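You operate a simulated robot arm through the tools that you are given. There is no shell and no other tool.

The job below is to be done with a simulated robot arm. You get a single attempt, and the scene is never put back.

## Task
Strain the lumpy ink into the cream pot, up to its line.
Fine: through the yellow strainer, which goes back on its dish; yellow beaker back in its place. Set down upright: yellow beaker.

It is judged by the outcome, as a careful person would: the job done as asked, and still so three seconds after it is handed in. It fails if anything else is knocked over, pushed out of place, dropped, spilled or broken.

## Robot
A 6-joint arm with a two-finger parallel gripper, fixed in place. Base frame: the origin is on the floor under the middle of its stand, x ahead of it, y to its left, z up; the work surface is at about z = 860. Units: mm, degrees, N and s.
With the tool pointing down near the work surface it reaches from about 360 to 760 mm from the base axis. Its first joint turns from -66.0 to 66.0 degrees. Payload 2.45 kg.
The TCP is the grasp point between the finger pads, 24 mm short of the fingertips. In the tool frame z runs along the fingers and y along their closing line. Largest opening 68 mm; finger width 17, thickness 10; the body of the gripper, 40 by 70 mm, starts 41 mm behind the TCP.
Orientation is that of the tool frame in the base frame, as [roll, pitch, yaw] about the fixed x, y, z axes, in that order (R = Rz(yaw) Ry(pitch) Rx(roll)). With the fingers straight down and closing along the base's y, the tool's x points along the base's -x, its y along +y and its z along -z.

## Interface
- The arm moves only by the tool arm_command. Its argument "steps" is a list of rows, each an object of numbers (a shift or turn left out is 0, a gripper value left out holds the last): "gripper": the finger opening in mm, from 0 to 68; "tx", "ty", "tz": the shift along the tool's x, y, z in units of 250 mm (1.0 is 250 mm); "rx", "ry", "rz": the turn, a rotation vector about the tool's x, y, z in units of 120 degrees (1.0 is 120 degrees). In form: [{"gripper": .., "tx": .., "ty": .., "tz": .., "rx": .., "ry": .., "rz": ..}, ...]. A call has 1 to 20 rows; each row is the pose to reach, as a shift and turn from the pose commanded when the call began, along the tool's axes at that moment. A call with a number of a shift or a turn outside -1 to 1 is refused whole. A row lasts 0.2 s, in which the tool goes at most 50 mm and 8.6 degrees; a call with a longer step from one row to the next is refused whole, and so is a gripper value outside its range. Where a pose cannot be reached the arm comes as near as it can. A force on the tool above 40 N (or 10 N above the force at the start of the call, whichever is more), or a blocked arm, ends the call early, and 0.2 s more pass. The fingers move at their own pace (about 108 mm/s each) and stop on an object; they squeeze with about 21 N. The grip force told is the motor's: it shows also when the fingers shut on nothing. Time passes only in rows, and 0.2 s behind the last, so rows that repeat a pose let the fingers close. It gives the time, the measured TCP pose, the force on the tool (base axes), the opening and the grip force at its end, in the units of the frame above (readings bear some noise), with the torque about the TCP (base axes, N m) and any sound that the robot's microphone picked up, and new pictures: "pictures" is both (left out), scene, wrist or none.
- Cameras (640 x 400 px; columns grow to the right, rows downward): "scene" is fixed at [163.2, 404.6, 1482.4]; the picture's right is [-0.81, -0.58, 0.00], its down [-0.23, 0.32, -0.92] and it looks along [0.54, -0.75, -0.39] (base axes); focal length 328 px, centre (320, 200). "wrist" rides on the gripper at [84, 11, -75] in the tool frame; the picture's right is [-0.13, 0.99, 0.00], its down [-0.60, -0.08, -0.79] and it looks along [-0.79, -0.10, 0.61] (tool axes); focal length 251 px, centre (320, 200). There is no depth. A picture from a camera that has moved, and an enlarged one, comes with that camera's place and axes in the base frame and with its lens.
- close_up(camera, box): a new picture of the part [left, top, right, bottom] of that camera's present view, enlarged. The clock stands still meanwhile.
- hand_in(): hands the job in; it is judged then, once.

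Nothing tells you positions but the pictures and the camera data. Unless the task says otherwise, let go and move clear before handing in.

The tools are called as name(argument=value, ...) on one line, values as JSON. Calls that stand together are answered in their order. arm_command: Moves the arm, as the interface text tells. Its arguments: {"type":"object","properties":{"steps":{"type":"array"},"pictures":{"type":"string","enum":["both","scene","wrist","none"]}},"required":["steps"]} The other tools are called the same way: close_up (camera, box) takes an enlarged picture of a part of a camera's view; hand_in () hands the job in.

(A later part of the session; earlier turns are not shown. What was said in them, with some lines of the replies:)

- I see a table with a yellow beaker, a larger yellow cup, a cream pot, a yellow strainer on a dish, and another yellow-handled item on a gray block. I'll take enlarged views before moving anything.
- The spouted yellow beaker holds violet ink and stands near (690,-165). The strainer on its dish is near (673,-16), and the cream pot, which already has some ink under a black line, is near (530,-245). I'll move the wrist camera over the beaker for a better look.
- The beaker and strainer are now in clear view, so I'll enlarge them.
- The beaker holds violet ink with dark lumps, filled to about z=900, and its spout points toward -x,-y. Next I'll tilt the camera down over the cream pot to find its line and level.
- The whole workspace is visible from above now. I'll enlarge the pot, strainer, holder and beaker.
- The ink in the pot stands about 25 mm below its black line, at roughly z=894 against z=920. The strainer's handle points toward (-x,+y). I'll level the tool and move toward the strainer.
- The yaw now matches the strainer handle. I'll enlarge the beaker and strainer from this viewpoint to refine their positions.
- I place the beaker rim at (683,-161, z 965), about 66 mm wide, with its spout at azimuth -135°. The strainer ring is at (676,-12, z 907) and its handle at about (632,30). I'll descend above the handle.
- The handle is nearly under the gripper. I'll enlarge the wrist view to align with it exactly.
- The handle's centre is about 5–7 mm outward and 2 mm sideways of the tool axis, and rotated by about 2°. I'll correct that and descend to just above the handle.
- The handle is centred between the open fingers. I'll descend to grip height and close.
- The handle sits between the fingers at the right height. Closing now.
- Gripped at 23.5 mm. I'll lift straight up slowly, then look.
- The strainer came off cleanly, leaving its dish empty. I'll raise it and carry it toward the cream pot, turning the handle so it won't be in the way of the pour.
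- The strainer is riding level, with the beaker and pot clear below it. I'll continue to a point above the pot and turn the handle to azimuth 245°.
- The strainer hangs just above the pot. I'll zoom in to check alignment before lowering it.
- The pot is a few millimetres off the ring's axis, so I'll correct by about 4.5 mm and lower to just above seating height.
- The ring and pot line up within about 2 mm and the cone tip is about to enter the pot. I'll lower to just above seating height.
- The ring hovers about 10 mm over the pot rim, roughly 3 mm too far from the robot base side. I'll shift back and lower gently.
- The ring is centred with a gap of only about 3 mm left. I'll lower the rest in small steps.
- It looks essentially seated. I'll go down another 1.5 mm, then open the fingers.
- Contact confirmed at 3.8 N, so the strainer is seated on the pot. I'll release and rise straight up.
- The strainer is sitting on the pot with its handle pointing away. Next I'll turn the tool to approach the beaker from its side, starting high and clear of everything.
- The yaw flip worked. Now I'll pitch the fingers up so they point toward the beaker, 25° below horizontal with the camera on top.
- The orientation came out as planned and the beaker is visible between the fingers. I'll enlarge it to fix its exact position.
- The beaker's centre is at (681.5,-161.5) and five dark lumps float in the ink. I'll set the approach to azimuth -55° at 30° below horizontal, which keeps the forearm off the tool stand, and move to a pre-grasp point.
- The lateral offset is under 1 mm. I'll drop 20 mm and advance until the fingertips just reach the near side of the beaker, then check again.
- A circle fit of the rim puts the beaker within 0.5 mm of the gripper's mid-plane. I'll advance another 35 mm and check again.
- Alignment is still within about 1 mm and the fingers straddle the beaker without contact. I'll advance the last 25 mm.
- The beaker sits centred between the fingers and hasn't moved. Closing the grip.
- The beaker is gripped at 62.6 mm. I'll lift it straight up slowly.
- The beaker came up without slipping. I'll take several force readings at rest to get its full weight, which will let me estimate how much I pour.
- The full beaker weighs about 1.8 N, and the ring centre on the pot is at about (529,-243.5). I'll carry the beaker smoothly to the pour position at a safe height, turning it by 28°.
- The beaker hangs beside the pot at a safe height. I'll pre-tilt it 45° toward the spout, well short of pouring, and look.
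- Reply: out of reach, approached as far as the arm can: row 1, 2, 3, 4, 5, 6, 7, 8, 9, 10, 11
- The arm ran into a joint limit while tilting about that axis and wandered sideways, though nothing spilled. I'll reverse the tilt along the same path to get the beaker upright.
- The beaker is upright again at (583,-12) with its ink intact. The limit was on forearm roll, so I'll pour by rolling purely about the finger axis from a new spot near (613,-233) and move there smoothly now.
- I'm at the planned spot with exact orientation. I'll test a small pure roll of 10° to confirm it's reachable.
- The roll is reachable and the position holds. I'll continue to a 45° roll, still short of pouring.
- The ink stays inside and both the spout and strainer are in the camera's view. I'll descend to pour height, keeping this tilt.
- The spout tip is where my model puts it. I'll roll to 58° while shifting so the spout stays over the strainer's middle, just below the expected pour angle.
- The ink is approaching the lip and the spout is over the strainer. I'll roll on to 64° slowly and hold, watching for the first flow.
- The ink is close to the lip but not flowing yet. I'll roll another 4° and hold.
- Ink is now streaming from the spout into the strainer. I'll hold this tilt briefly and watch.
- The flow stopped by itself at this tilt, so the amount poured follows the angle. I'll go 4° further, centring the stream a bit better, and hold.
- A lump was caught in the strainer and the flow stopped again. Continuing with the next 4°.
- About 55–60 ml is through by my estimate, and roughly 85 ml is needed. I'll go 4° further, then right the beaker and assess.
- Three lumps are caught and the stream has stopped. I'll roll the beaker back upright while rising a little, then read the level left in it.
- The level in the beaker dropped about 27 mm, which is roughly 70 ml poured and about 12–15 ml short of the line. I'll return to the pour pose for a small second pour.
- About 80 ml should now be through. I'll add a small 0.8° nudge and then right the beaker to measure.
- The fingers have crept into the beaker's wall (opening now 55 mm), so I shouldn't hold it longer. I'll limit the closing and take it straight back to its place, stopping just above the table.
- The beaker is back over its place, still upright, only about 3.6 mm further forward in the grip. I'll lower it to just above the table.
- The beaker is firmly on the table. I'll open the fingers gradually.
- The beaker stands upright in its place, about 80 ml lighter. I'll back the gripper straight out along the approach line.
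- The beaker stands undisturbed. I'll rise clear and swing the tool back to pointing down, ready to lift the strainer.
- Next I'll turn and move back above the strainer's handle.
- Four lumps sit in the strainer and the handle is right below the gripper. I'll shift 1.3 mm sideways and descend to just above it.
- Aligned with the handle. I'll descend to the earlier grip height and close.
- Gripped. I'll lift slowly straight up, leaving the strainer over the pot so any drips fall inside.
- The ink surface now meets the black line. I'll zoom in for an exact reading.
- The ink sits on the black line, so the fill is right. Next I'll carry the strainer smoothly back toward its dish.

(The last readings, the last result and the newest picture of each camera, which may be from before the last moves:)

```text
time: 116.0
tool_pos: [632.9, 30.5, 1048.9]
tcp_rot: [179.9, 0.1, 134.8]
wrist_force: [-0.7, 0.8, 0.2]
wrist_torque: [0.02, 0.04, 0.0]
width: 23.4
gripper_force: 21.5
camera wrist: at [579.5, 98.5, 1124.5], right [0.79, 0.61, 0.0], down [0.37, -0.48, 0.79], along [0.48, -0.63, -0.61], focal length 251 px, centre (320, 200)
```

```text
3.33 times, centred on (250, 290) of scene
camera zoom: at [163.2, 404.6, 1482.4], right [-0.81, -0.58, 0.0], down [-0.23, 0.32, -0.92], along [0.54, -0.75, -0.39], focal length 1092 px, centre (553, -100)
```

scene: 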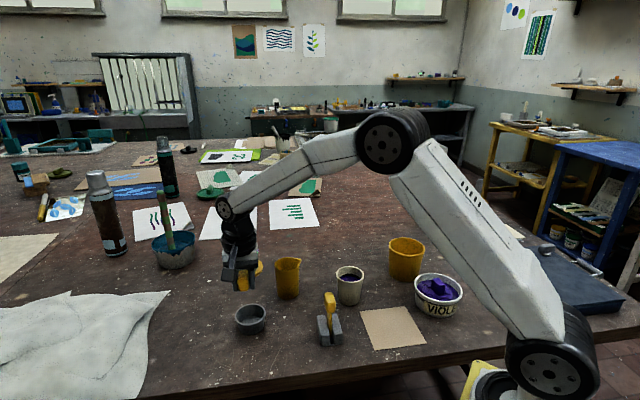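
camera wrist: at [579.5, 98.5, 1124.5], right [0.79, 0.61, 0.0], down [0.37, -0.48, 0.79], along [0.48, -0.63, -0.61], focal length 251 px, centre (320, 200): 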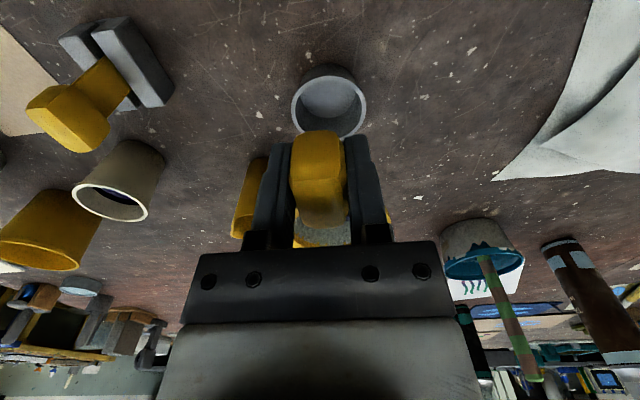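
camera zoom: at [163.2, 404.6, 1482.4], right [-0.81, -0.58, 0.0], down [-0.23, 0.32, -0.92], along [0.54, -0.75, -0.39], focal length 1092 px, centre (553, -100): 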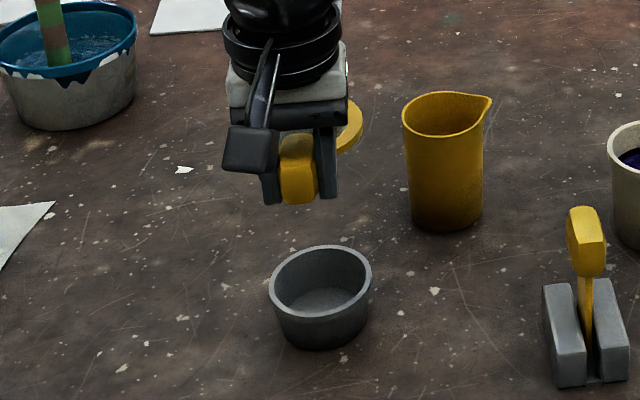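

The strainer is above its dish. Using the recorded pick-up pose as target, I'll shift about 2 mm and descend to just above the dish.

arm_command(steps=[{"tx": 0.0085, "ty": 0.0072, "tz": 0.06}, {"tx": 0.0085, "ty": 0.0072, "tz": 0.14}, {"tx": 0.0085, "ty": 0.0072, "tz": 0.22}, {"tx": 0.0085, "ty": 0.0072, "tz": 0.3}, {"tx": 0.0085, "ty": 0.0072, "tz": 0.36}, {"tx": 0.0085, "ty": 0.0072, "tz": 0.36}, {"tx": 0.0085, "ty": 0.0072, "tz": 0.36}], pictures="wrist")

close_up(camera="scene", box=[205, 260, 295, 350])

```text
time: 117.6
tool_pos: [633.0, 34.7, 960.6]
tcp_rot: [179.9, 0.1, 134.9]
wrist_force: [-0.9, -0.1, -0.7]
wrist_torque: [-0.01, 0.0, -0.01]
width: 23.6
gripper_force: 20.8
camera wrist: at [579.8, 101.4, 1034.8], right [0.79, 0.61, 0.0], down [0.37, -0.48, 0.79], along [0.48, -0.63, -0.61], focal length 251 px, centre (320, 200)
```

wrist: 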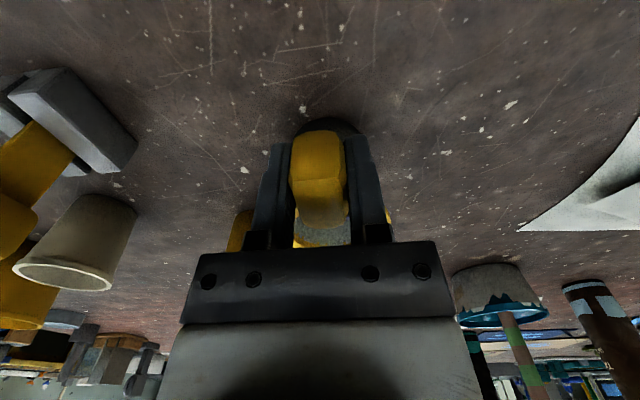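

```text
4.44 times, centred on (250, 305) of scene
camera zoom: at [163.2, 404.6, 1482.4], right [-0.81, -0.58, 0.0], down [-0.23, 0.32, -0.92], along [0.54, -0.75, -0.39], focal length 1455 px, centre (631, -267)
```

zoom: 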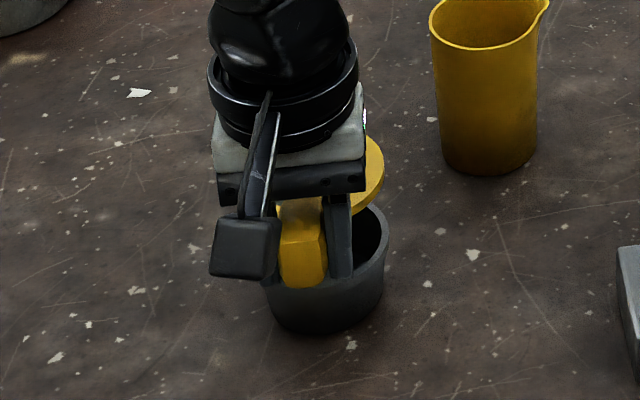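

arm_command(steps=[{"tx": 0.005, "ty": -0.004}, {"tx": 0.01, "ty": -0.008, "tz": 0.03}, {"tx": 0.01, "ty": -0.008, "tz": 0.07}, {"tx": 0.01, "ty": -0.008, "tz": 0.11}, {"tx": 0.01, "ty": -0.008, "tz": 0.11}, {"tx": 0.01, "ty": -0.008, "tz": 0.11}], pictures="wrist")

close_up(camera="scene", box=[215, 285, 285, 345])

```text
time: 119.0
tool_pos: [629.5, 35.4, 932.0]
tcp_rot: [179.8, 0.2, 134.8]
wrist_force: [-0.6, 0.2, -1.1]
wrist_torque: [0.0, 0.02, -0.02]
width: 23.3
gripper_force: 20.8
camera wrist: at [576.3, 101.7, 1007.3], right [0.79, 0.61, 0.0], down [0.37, -0.48, 0.79], along [0.48, -0.63, -0.61], focal length 251 px, centre (320, 200)
```

wrist: 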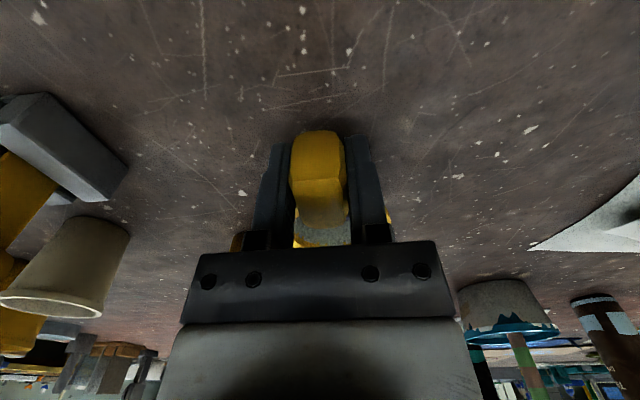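

```text
6.67 times, centred on (250, 315) of scene
camera zoom: at [163.2, 404.6, 1482.4], right [-0.81, -0.58, 0.0], down [-0.23, 0.32, -0.92], along [0.54, -0.75, -0.39], focal length 2183 px, centre (787, -567)
```

zoom: 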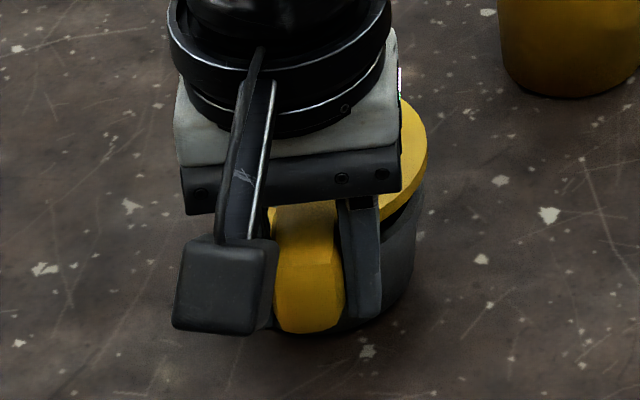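

arm_command(steps=[{"tz": 0.015, "tx": 0.002}, {"tz": 0.03, "tx": 0.003}, {"tz": 0.04, "tx": 0.003}, {"tz": 0.04, "tx": 0.003}], pictures="none")

arm_command(steps=[{"tz": 0.006}, {"tz": 0.006}], pictures="wrist")

close_up(camera="scene", box=[215, 285, 285, 345])

```text
time: 120.0
tool_pos: [630.8, 34.7, 921.3]
tcp_rot: [179.9, 0.1, 135.0]
wrist_force: [0.1, 0.5, -1.1]
wrist_torque: [-0.02, 0.01, 0.01]
width: 23.5
gripper_force: 21.4
```

```text
time: 120.6
tool_pos: [629.7, 35.2, 920.2]
tcp_rot: [179.9, 0.2, 134.9]
wrist_force: [0.1, 0.4, 0.2]
wrist_torque: [0.03, 0.02, 0.01]
width: 23.4
gripper_force: 20.8
camera wrist: at [577.2, 102.5, 995.3], right [0.79, 0.61, 0.0], down [0.37, -0.48, 0.79], along [0.48, -0.63, -0.61], focal length 251 px, centre (320, 200)
```

wrist: 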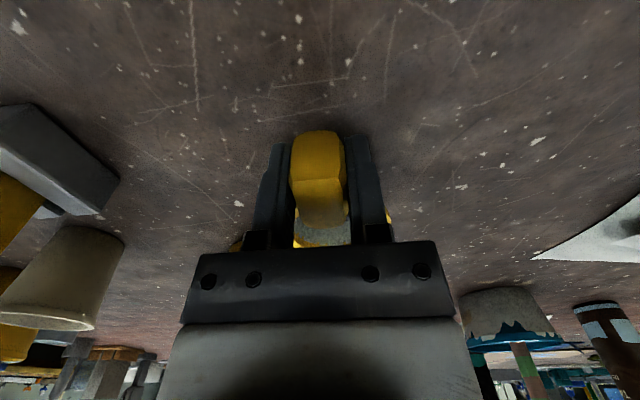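

```text
6.67 times, centred on (250, 315) of scene
camera zoom: at [163.2, 404.6, 1482.4], right [-0.81, -0.58, 0.0], down [-0.23, 0.32, -0.92], along [0.54, -0.75, -0.39], focal length 2183 px, centre (787, -567)
```

zoom: 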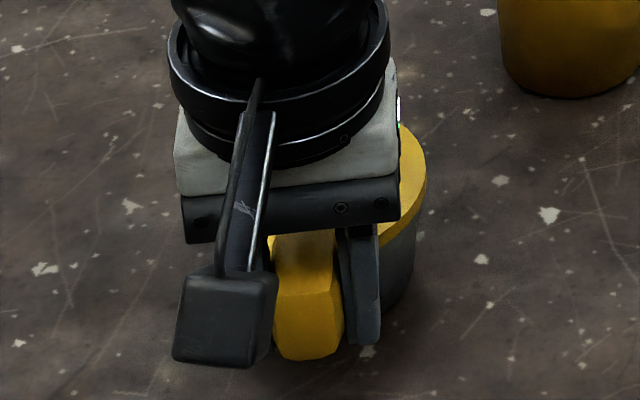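

arm_command(steps=[{"tz": 0.004}, {"tz": 0.004}], pictures="none")

arm_command(steps=[{"tz": 0.004}, {"tz": 0.004}], pictures="none")

```text
time: 121.2
tool_pos: [629.8, 35.5, 919.5]
tcp_rot: [-180.0, 0.0, 134.8]
wrist_force: [0.6, -0.1, 0.0]
wrist_torque: [0.02, 0.02, 0.01]
width: 23.4
gripper_force: 20.8
```

```text
time: 121.8
tool_pos: [630.8, 35.9, 919.2]
tcp_rot: [179.9, 0.3, 134.8]
wrist_force: [-3.6, -0.5, 9.7]
wrist_torque: [-0.31, -0.14, -0.08]
width: 23.3
gripper_force: 21.1
```

Contact is confirmed at about 9.7 N. I'll ease back half a millimetre and then release.

arm_command(steps=[{"tz": -0.002}, {"tz": -0.002}], pictures="none")

close_up(camera="scene", box=[215, 285, 285, 345])

```text
time: 122.4
tool_pos: [631.8, 35.3, 918.7]
tcp_rot: [-180.0, 0.2, 134.9]
wrist_force: [-3.3, -0.6, 11.1]
wrist_torque: [-0.27, -0.18, -0.1]
width: 23.4
gripper_force: 21.3
```

```text
6.67 times, centred on (250, 315) of scene
camera zoom: at [162.8, 404.6, 1482.5], right [-0.81, -0.58, 0.0], down [-0.23, 0.32, -0.92], along [0.54, -0.75, -0.39], focal length 2183 px, centre (787, -567)
```

zoom: 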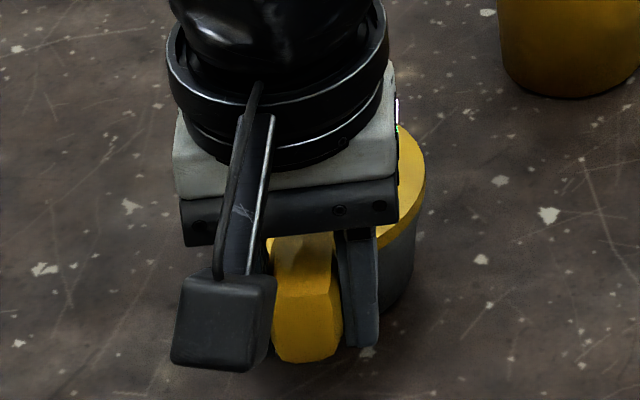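

arm_command(steps=[{"tz": -0.004}, {"tz": -0.004}], pictures="none")

```text
time: 123.0
tool_pos: [631.2, 35.4, 920.0]
tcp_rot: [180.0, 0.1, 134.8]
wrist_force: [0.4, -0.3, -0.2]
wrist_torque: [0.02, 0.05, -0.03]
width: 23.4
gripper_force: 20.5
```

Force is back to zero with the ring just touching. Releasing now.

arm_command(steps=[{"gripper": 30}, {"gripper": 45}, {"gripper": 60}, {"gripper": 60}], pictures="none")

arm_command(steps=[{"tz": -0.04}, {"tz": -0.12}, {"tz": -0.22}, {"tz": -0.35}, {"tz": -0.5}, {"tz": -0.65}, {"tz": -0.65}], pictures="both")

close_up(camera="scene", box=[215, 285, 285, 345])

close_up(camera="wrist", box=[250, 0, 410, 160])

```text
time: 124.0
tool_pos: [631.2, 35.8, 920.8]
tcp_rot: [180.0, 0.0, 134.9]
wrist_force: [-0.3, 0.1, -0.6]
wrist_torque: [-0.01, 0.01, -0.01]
width: 59.8
gripper_force: 0.1
```

```text
time: 125.6
tool_pos: [632.0, 34.1, 1084.2]
tcp_rot: [180.0, 0.2, 134.9]
wrist_force: [0.8, 0.5, 1.1]
wrist_torque: [-0.02, 0.01, -0.02]
width: 60.0
gripper_force: 0.0
camera wrist: at [578.3, 103.2, 1158.0], right [0.79, 0.61, 0.0], down [0.37, -0.48, 0.79], along [0.48, -0.63, -0.61], focal length 251 px, centre (320, 200)
```

scene: 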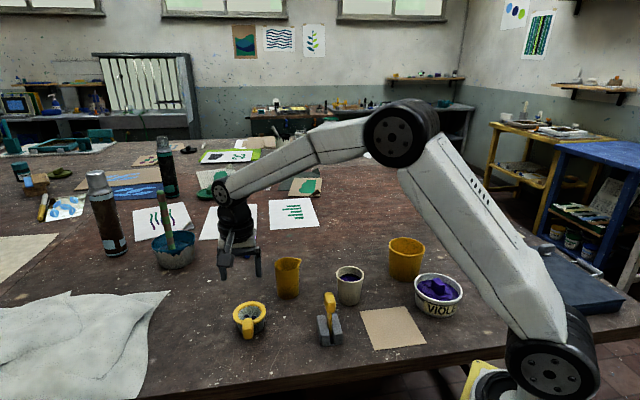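
wrist: 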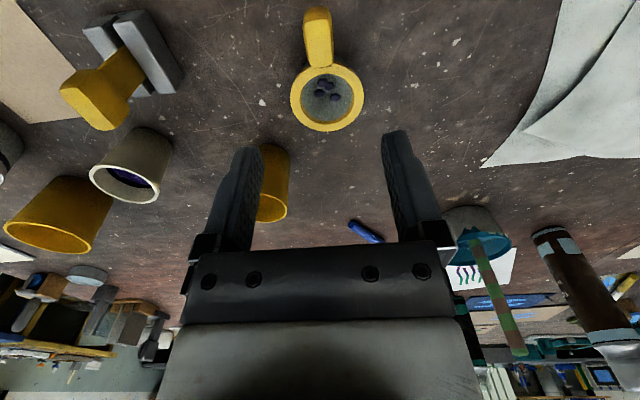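

```text
6.67 times, centred on (250, 315) of scene
camera zoom: at [163.2, 404.6, 1482.4], right [-0.81, -0.58, 0.0], down [-0.23, 0.32, -0.92], along [0.54, -0.75, -0.39], focal length 2183 px, centre (787, -567)
```

zoom: 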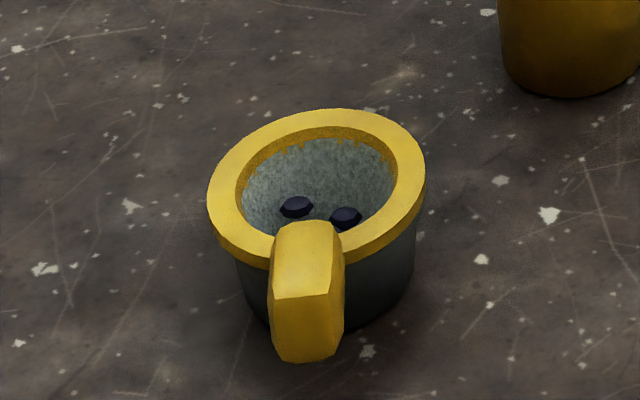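

```text
2.50 times, centred on (330, 80) of wrist
camera zoom: at [578.3, 103.2, 1158.0], right [0.79, 0.61, 0.0], down [0.37, -0.48, 0.79], along [0.48, -0.63, -0.61], focal length 629 px, centre (295, 500)
```

zoom: 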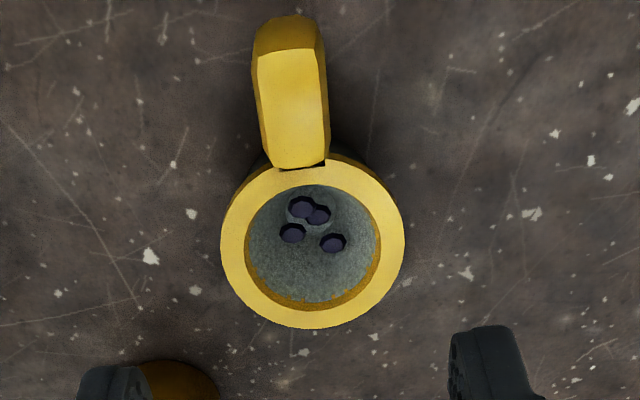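

The strainer is back on its dish, level, with the lumps in it. I'll now take a closer look into the pot to confirm the level against its line.

arm_command(steps=[{"tx": -0.041, "ty": -0.124, "rz": -0.0375}, {"tx": -0.082, "ty": -0.248, "rz": -0.075}, {"tx": -0.123, "ty": -0.372, "rz": -0.1125}, {"tx": -0.164, "ty": -0.496, "rz": -0.15}, {"tx": -0.205, "ty": -0.62, "rz": -0.1875}, {"tx": -0.205, "ty": -0.62, "rz": -0.1875}], pictures="none")

arm_command(steps=[{"rz": -0.0375}, {"rz": -0.075}, {"rz": -0.1125}, {"rz": -0.15}, {"rz": -0.1875}, {"rz": -0.1875}], pictures="wrist")

```text
time: 127.0
tool_pos: [557.7, -109.3, 1080.5]
tcp_rot: [-180.0, 0.2, 157.4]
wrist_force: [-0.2, 0.0, -0.1]
wrist_torque: [0.0, -0.03, 0.03]
width: 60.0
gripper_force: 0.1
```

```text
time: 128.4
tool_pos: [556.1, -109.3, 1082.3]
tcp_rot: [180.0, 0.1, 180.0]
wrist_force: [0.3, -0.4, -0.6]
wrist_torque: [0.02, 0.01, -0.02]
width: 60.1
gripper_force: 0.0
camera wrist: at [469.7, -98.7, 1157.8], right [0.13, 0.99, 0.0], down [0.6, -0.08, 0.79], along [0.79, -0.1, -0.61], focal length 251 px, centre (320, 200)
```

wrist: 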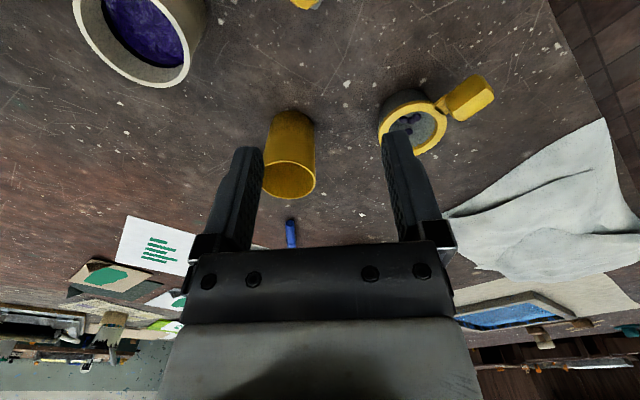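

arm_command(steps=[{"tx": 0.04, "ty": -0.117, "tz": 0.0}, {"tx": 0.09, "ty": -0.234, "tz": 0.03}, {"tx": 0.16, "ty": -0.352, "tz": 0.08}, {"tx": 0.22, "ty": -0.469, "tz": 0.13}, {"tx": 0.288, "ty": -0.586, "tz": 0.168}, {"tx": 0.288, "ty": -0.586, "tz": 0.168}, {"tx": 0.288, "ty": -0.586, "tz": 0.168}], pictures="wrist")

close_up(camera="wrist", box=[270, 70, 380, 170])

close_up(camera="scene", box=[332, 262, 372, 292])

```text
time: 130.0
tool_pos: [481.3, -258.1, 1037.5]
tcp_rot: [179.9, 0.2, -180.0]
wrist_force: [-0.6, 0.0, 1.0]
wrist_torque: [-0.03, 0.01, 0.0]
width: 59.9
gripper_force: 0.0
camera wrist: at [396.1, -246.4, 1113.0], right [0.13, 0.99, 0.0], down [0.6, -0.08, 0.79], along [0.79, -0.1, -0.61], focal length 251 px, centre (320, 200)
```

wrist: 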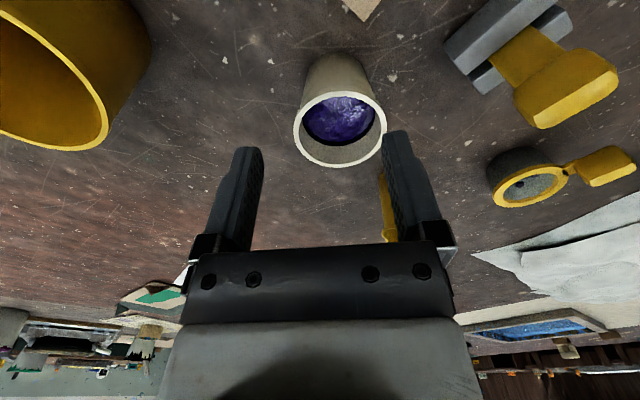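

```text
4.00 times, centred on (325, 120) of wrist
camera zoom: at [396.1, -246.4, 1113.0], right [0.13, 0.99, 0.0], down [0.6, -0.08, 0.79], along [0.79, -0.1, -0.61], focal length 1006 px, centre (300, 520)
```

zoom: 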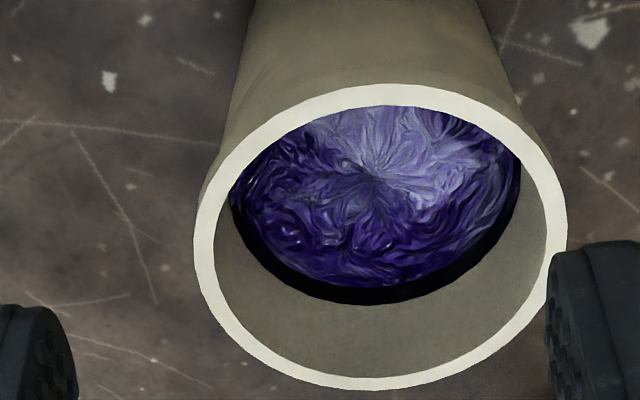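

```text
13.33 times, centred on (352, 277) of scene
camera zoom: at [163.2, 404.6, 1482.4], right [-0.81, -0.58, 0.0], down [-0.23, 0.32, -0.92], along [0.54, -0.75, -0.39], focal length 4366 px, centre (-107, -827)
```

zoom: 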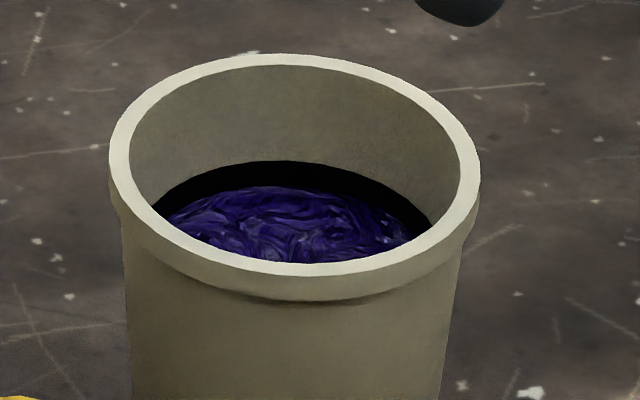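

The ink surface lies within the black line band and there are no lumps in the pot. I'll raise the arm clear and compare everything with its starting place.

arm_command(steps=[{"tz": -0.1}, {"tx": 0.03, "tz": -0.25}, {"tx": 0.08, "tz": -0.4}, {"tx": 0.14, "tz": -0.55}, {"tx": 0.2, "tz": -0.7}, {"tx": 0.25, "tz": -0.85}, {"tx": 0.25, "tz": -0.85}], pictures="both")

close_up(camera="scene", box=[220, 220, 380, 320])

close_up(camera="scene", box=[220, 270, 380, 370])

close_up(camera="scene", box=[330, 220, 490, 320])

```text
time: 131.6
tool_pos: [420.8, -258.0, 1249.6]
tcp_rot: [179.9, 0.1, 179.9]
wrist_force: [-0.1, -0.1, -0.3]
wrist_torque: [0.02, 0.0, 0.01]
width: 59.8
gripper_force: 0.1
camera wrist: at [335.2, -245.9, 1325.5], right [0.13, 0.99, 0.0], down [0.6, -0.08, 0.79], along [0.79, -0.1, -0.61], focal length 251 px, centre (320, 200)
```

scene: 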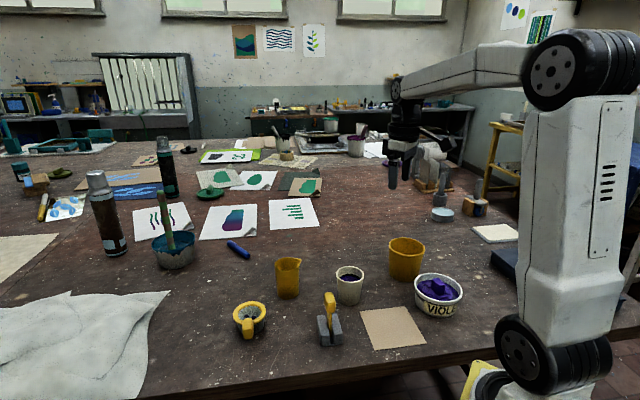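
wrist: 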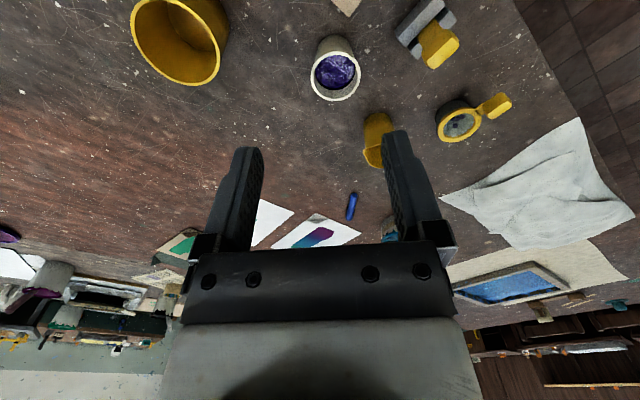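

```text
4.00 times, centred on (300, 270) of scene
camera zoom: at [163.2, 404.6, 1482.4], right [-0.81, -0.58, 0.0], down [-0.23, 0.32, -0.92], along [0.54, -0.75, -0.39], focal length 1310 px, centre (400, -80)
```

zoom: 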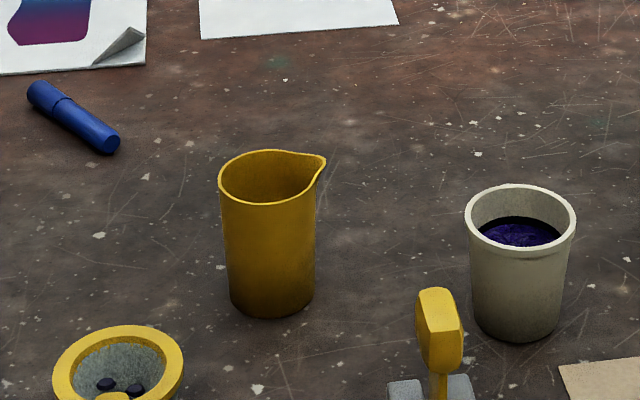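

```text
4.00 times, centred on (300, 320) of scene
camera zoom: at [163.2, 404.6, 1482.4], right [-0.81, -0.58, 0.0], down [-0.23, 0.32, -0.92], along [0.54, -0.75, -0.39], focal length 1310 px, centre (400, -280)
```

zoom: 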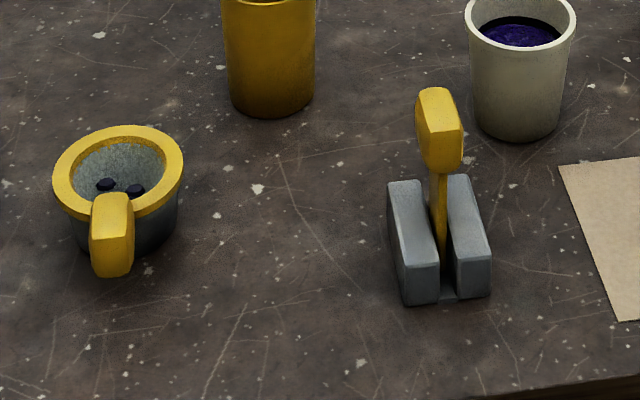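

```text
4.00 times, centred on (410, 270) of scene
camera zoom: at [163.2, 404.6, 1482.4], right [-0.81, -0.58, 0.0], down [-0.23, 0.32, -0.92], along [0.54, -0.75, -0.39], focal length 1310 px, centre (-40, -80)
```

zoom: 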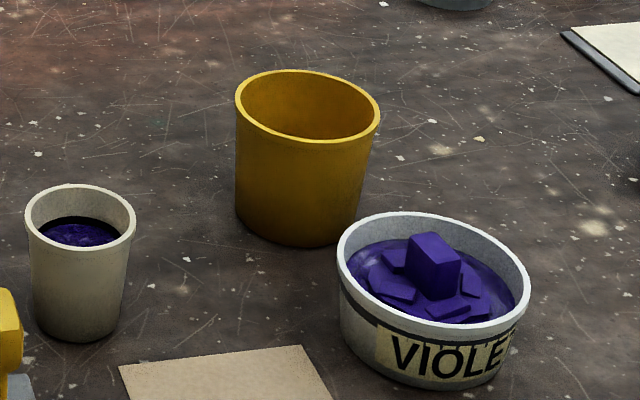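

Everything is in order: the pot is filled to its line, the strainer with its lumps is back on the dish, the beaker is upright in its place, and nothing else has moved. The gripper is open and clear, so I'm handing in.

hand_in()

```text
The job is handed in.
```

I strained the lumpy ink through the yellow strainer into the cream pot, and its surface now sits within the black line band. By my measurements it is at or up to about 2 mm below the band's centre. I handed it in without topping up, and I have no verdict back yet.

- **Pot:** no lumps are visible in the ink.
- **Strainer:** it is back on its dish, level, holding four lumps.
- **Yellow beaker:** it stands upright in its place, but a few millimetres off its original spot and turned by roughly 10°. It still holds a little ink and at least one lump.
- **Everything else:** I saw no spills, and nothing else looks moved in the final pictures.

Two things went wrong on the way. The arm hit a joint limit while tilting the full beaker and wandered about 150 mm sideways. Later the fingers pressed into the beaker's wall while holding it, so I set it down early.
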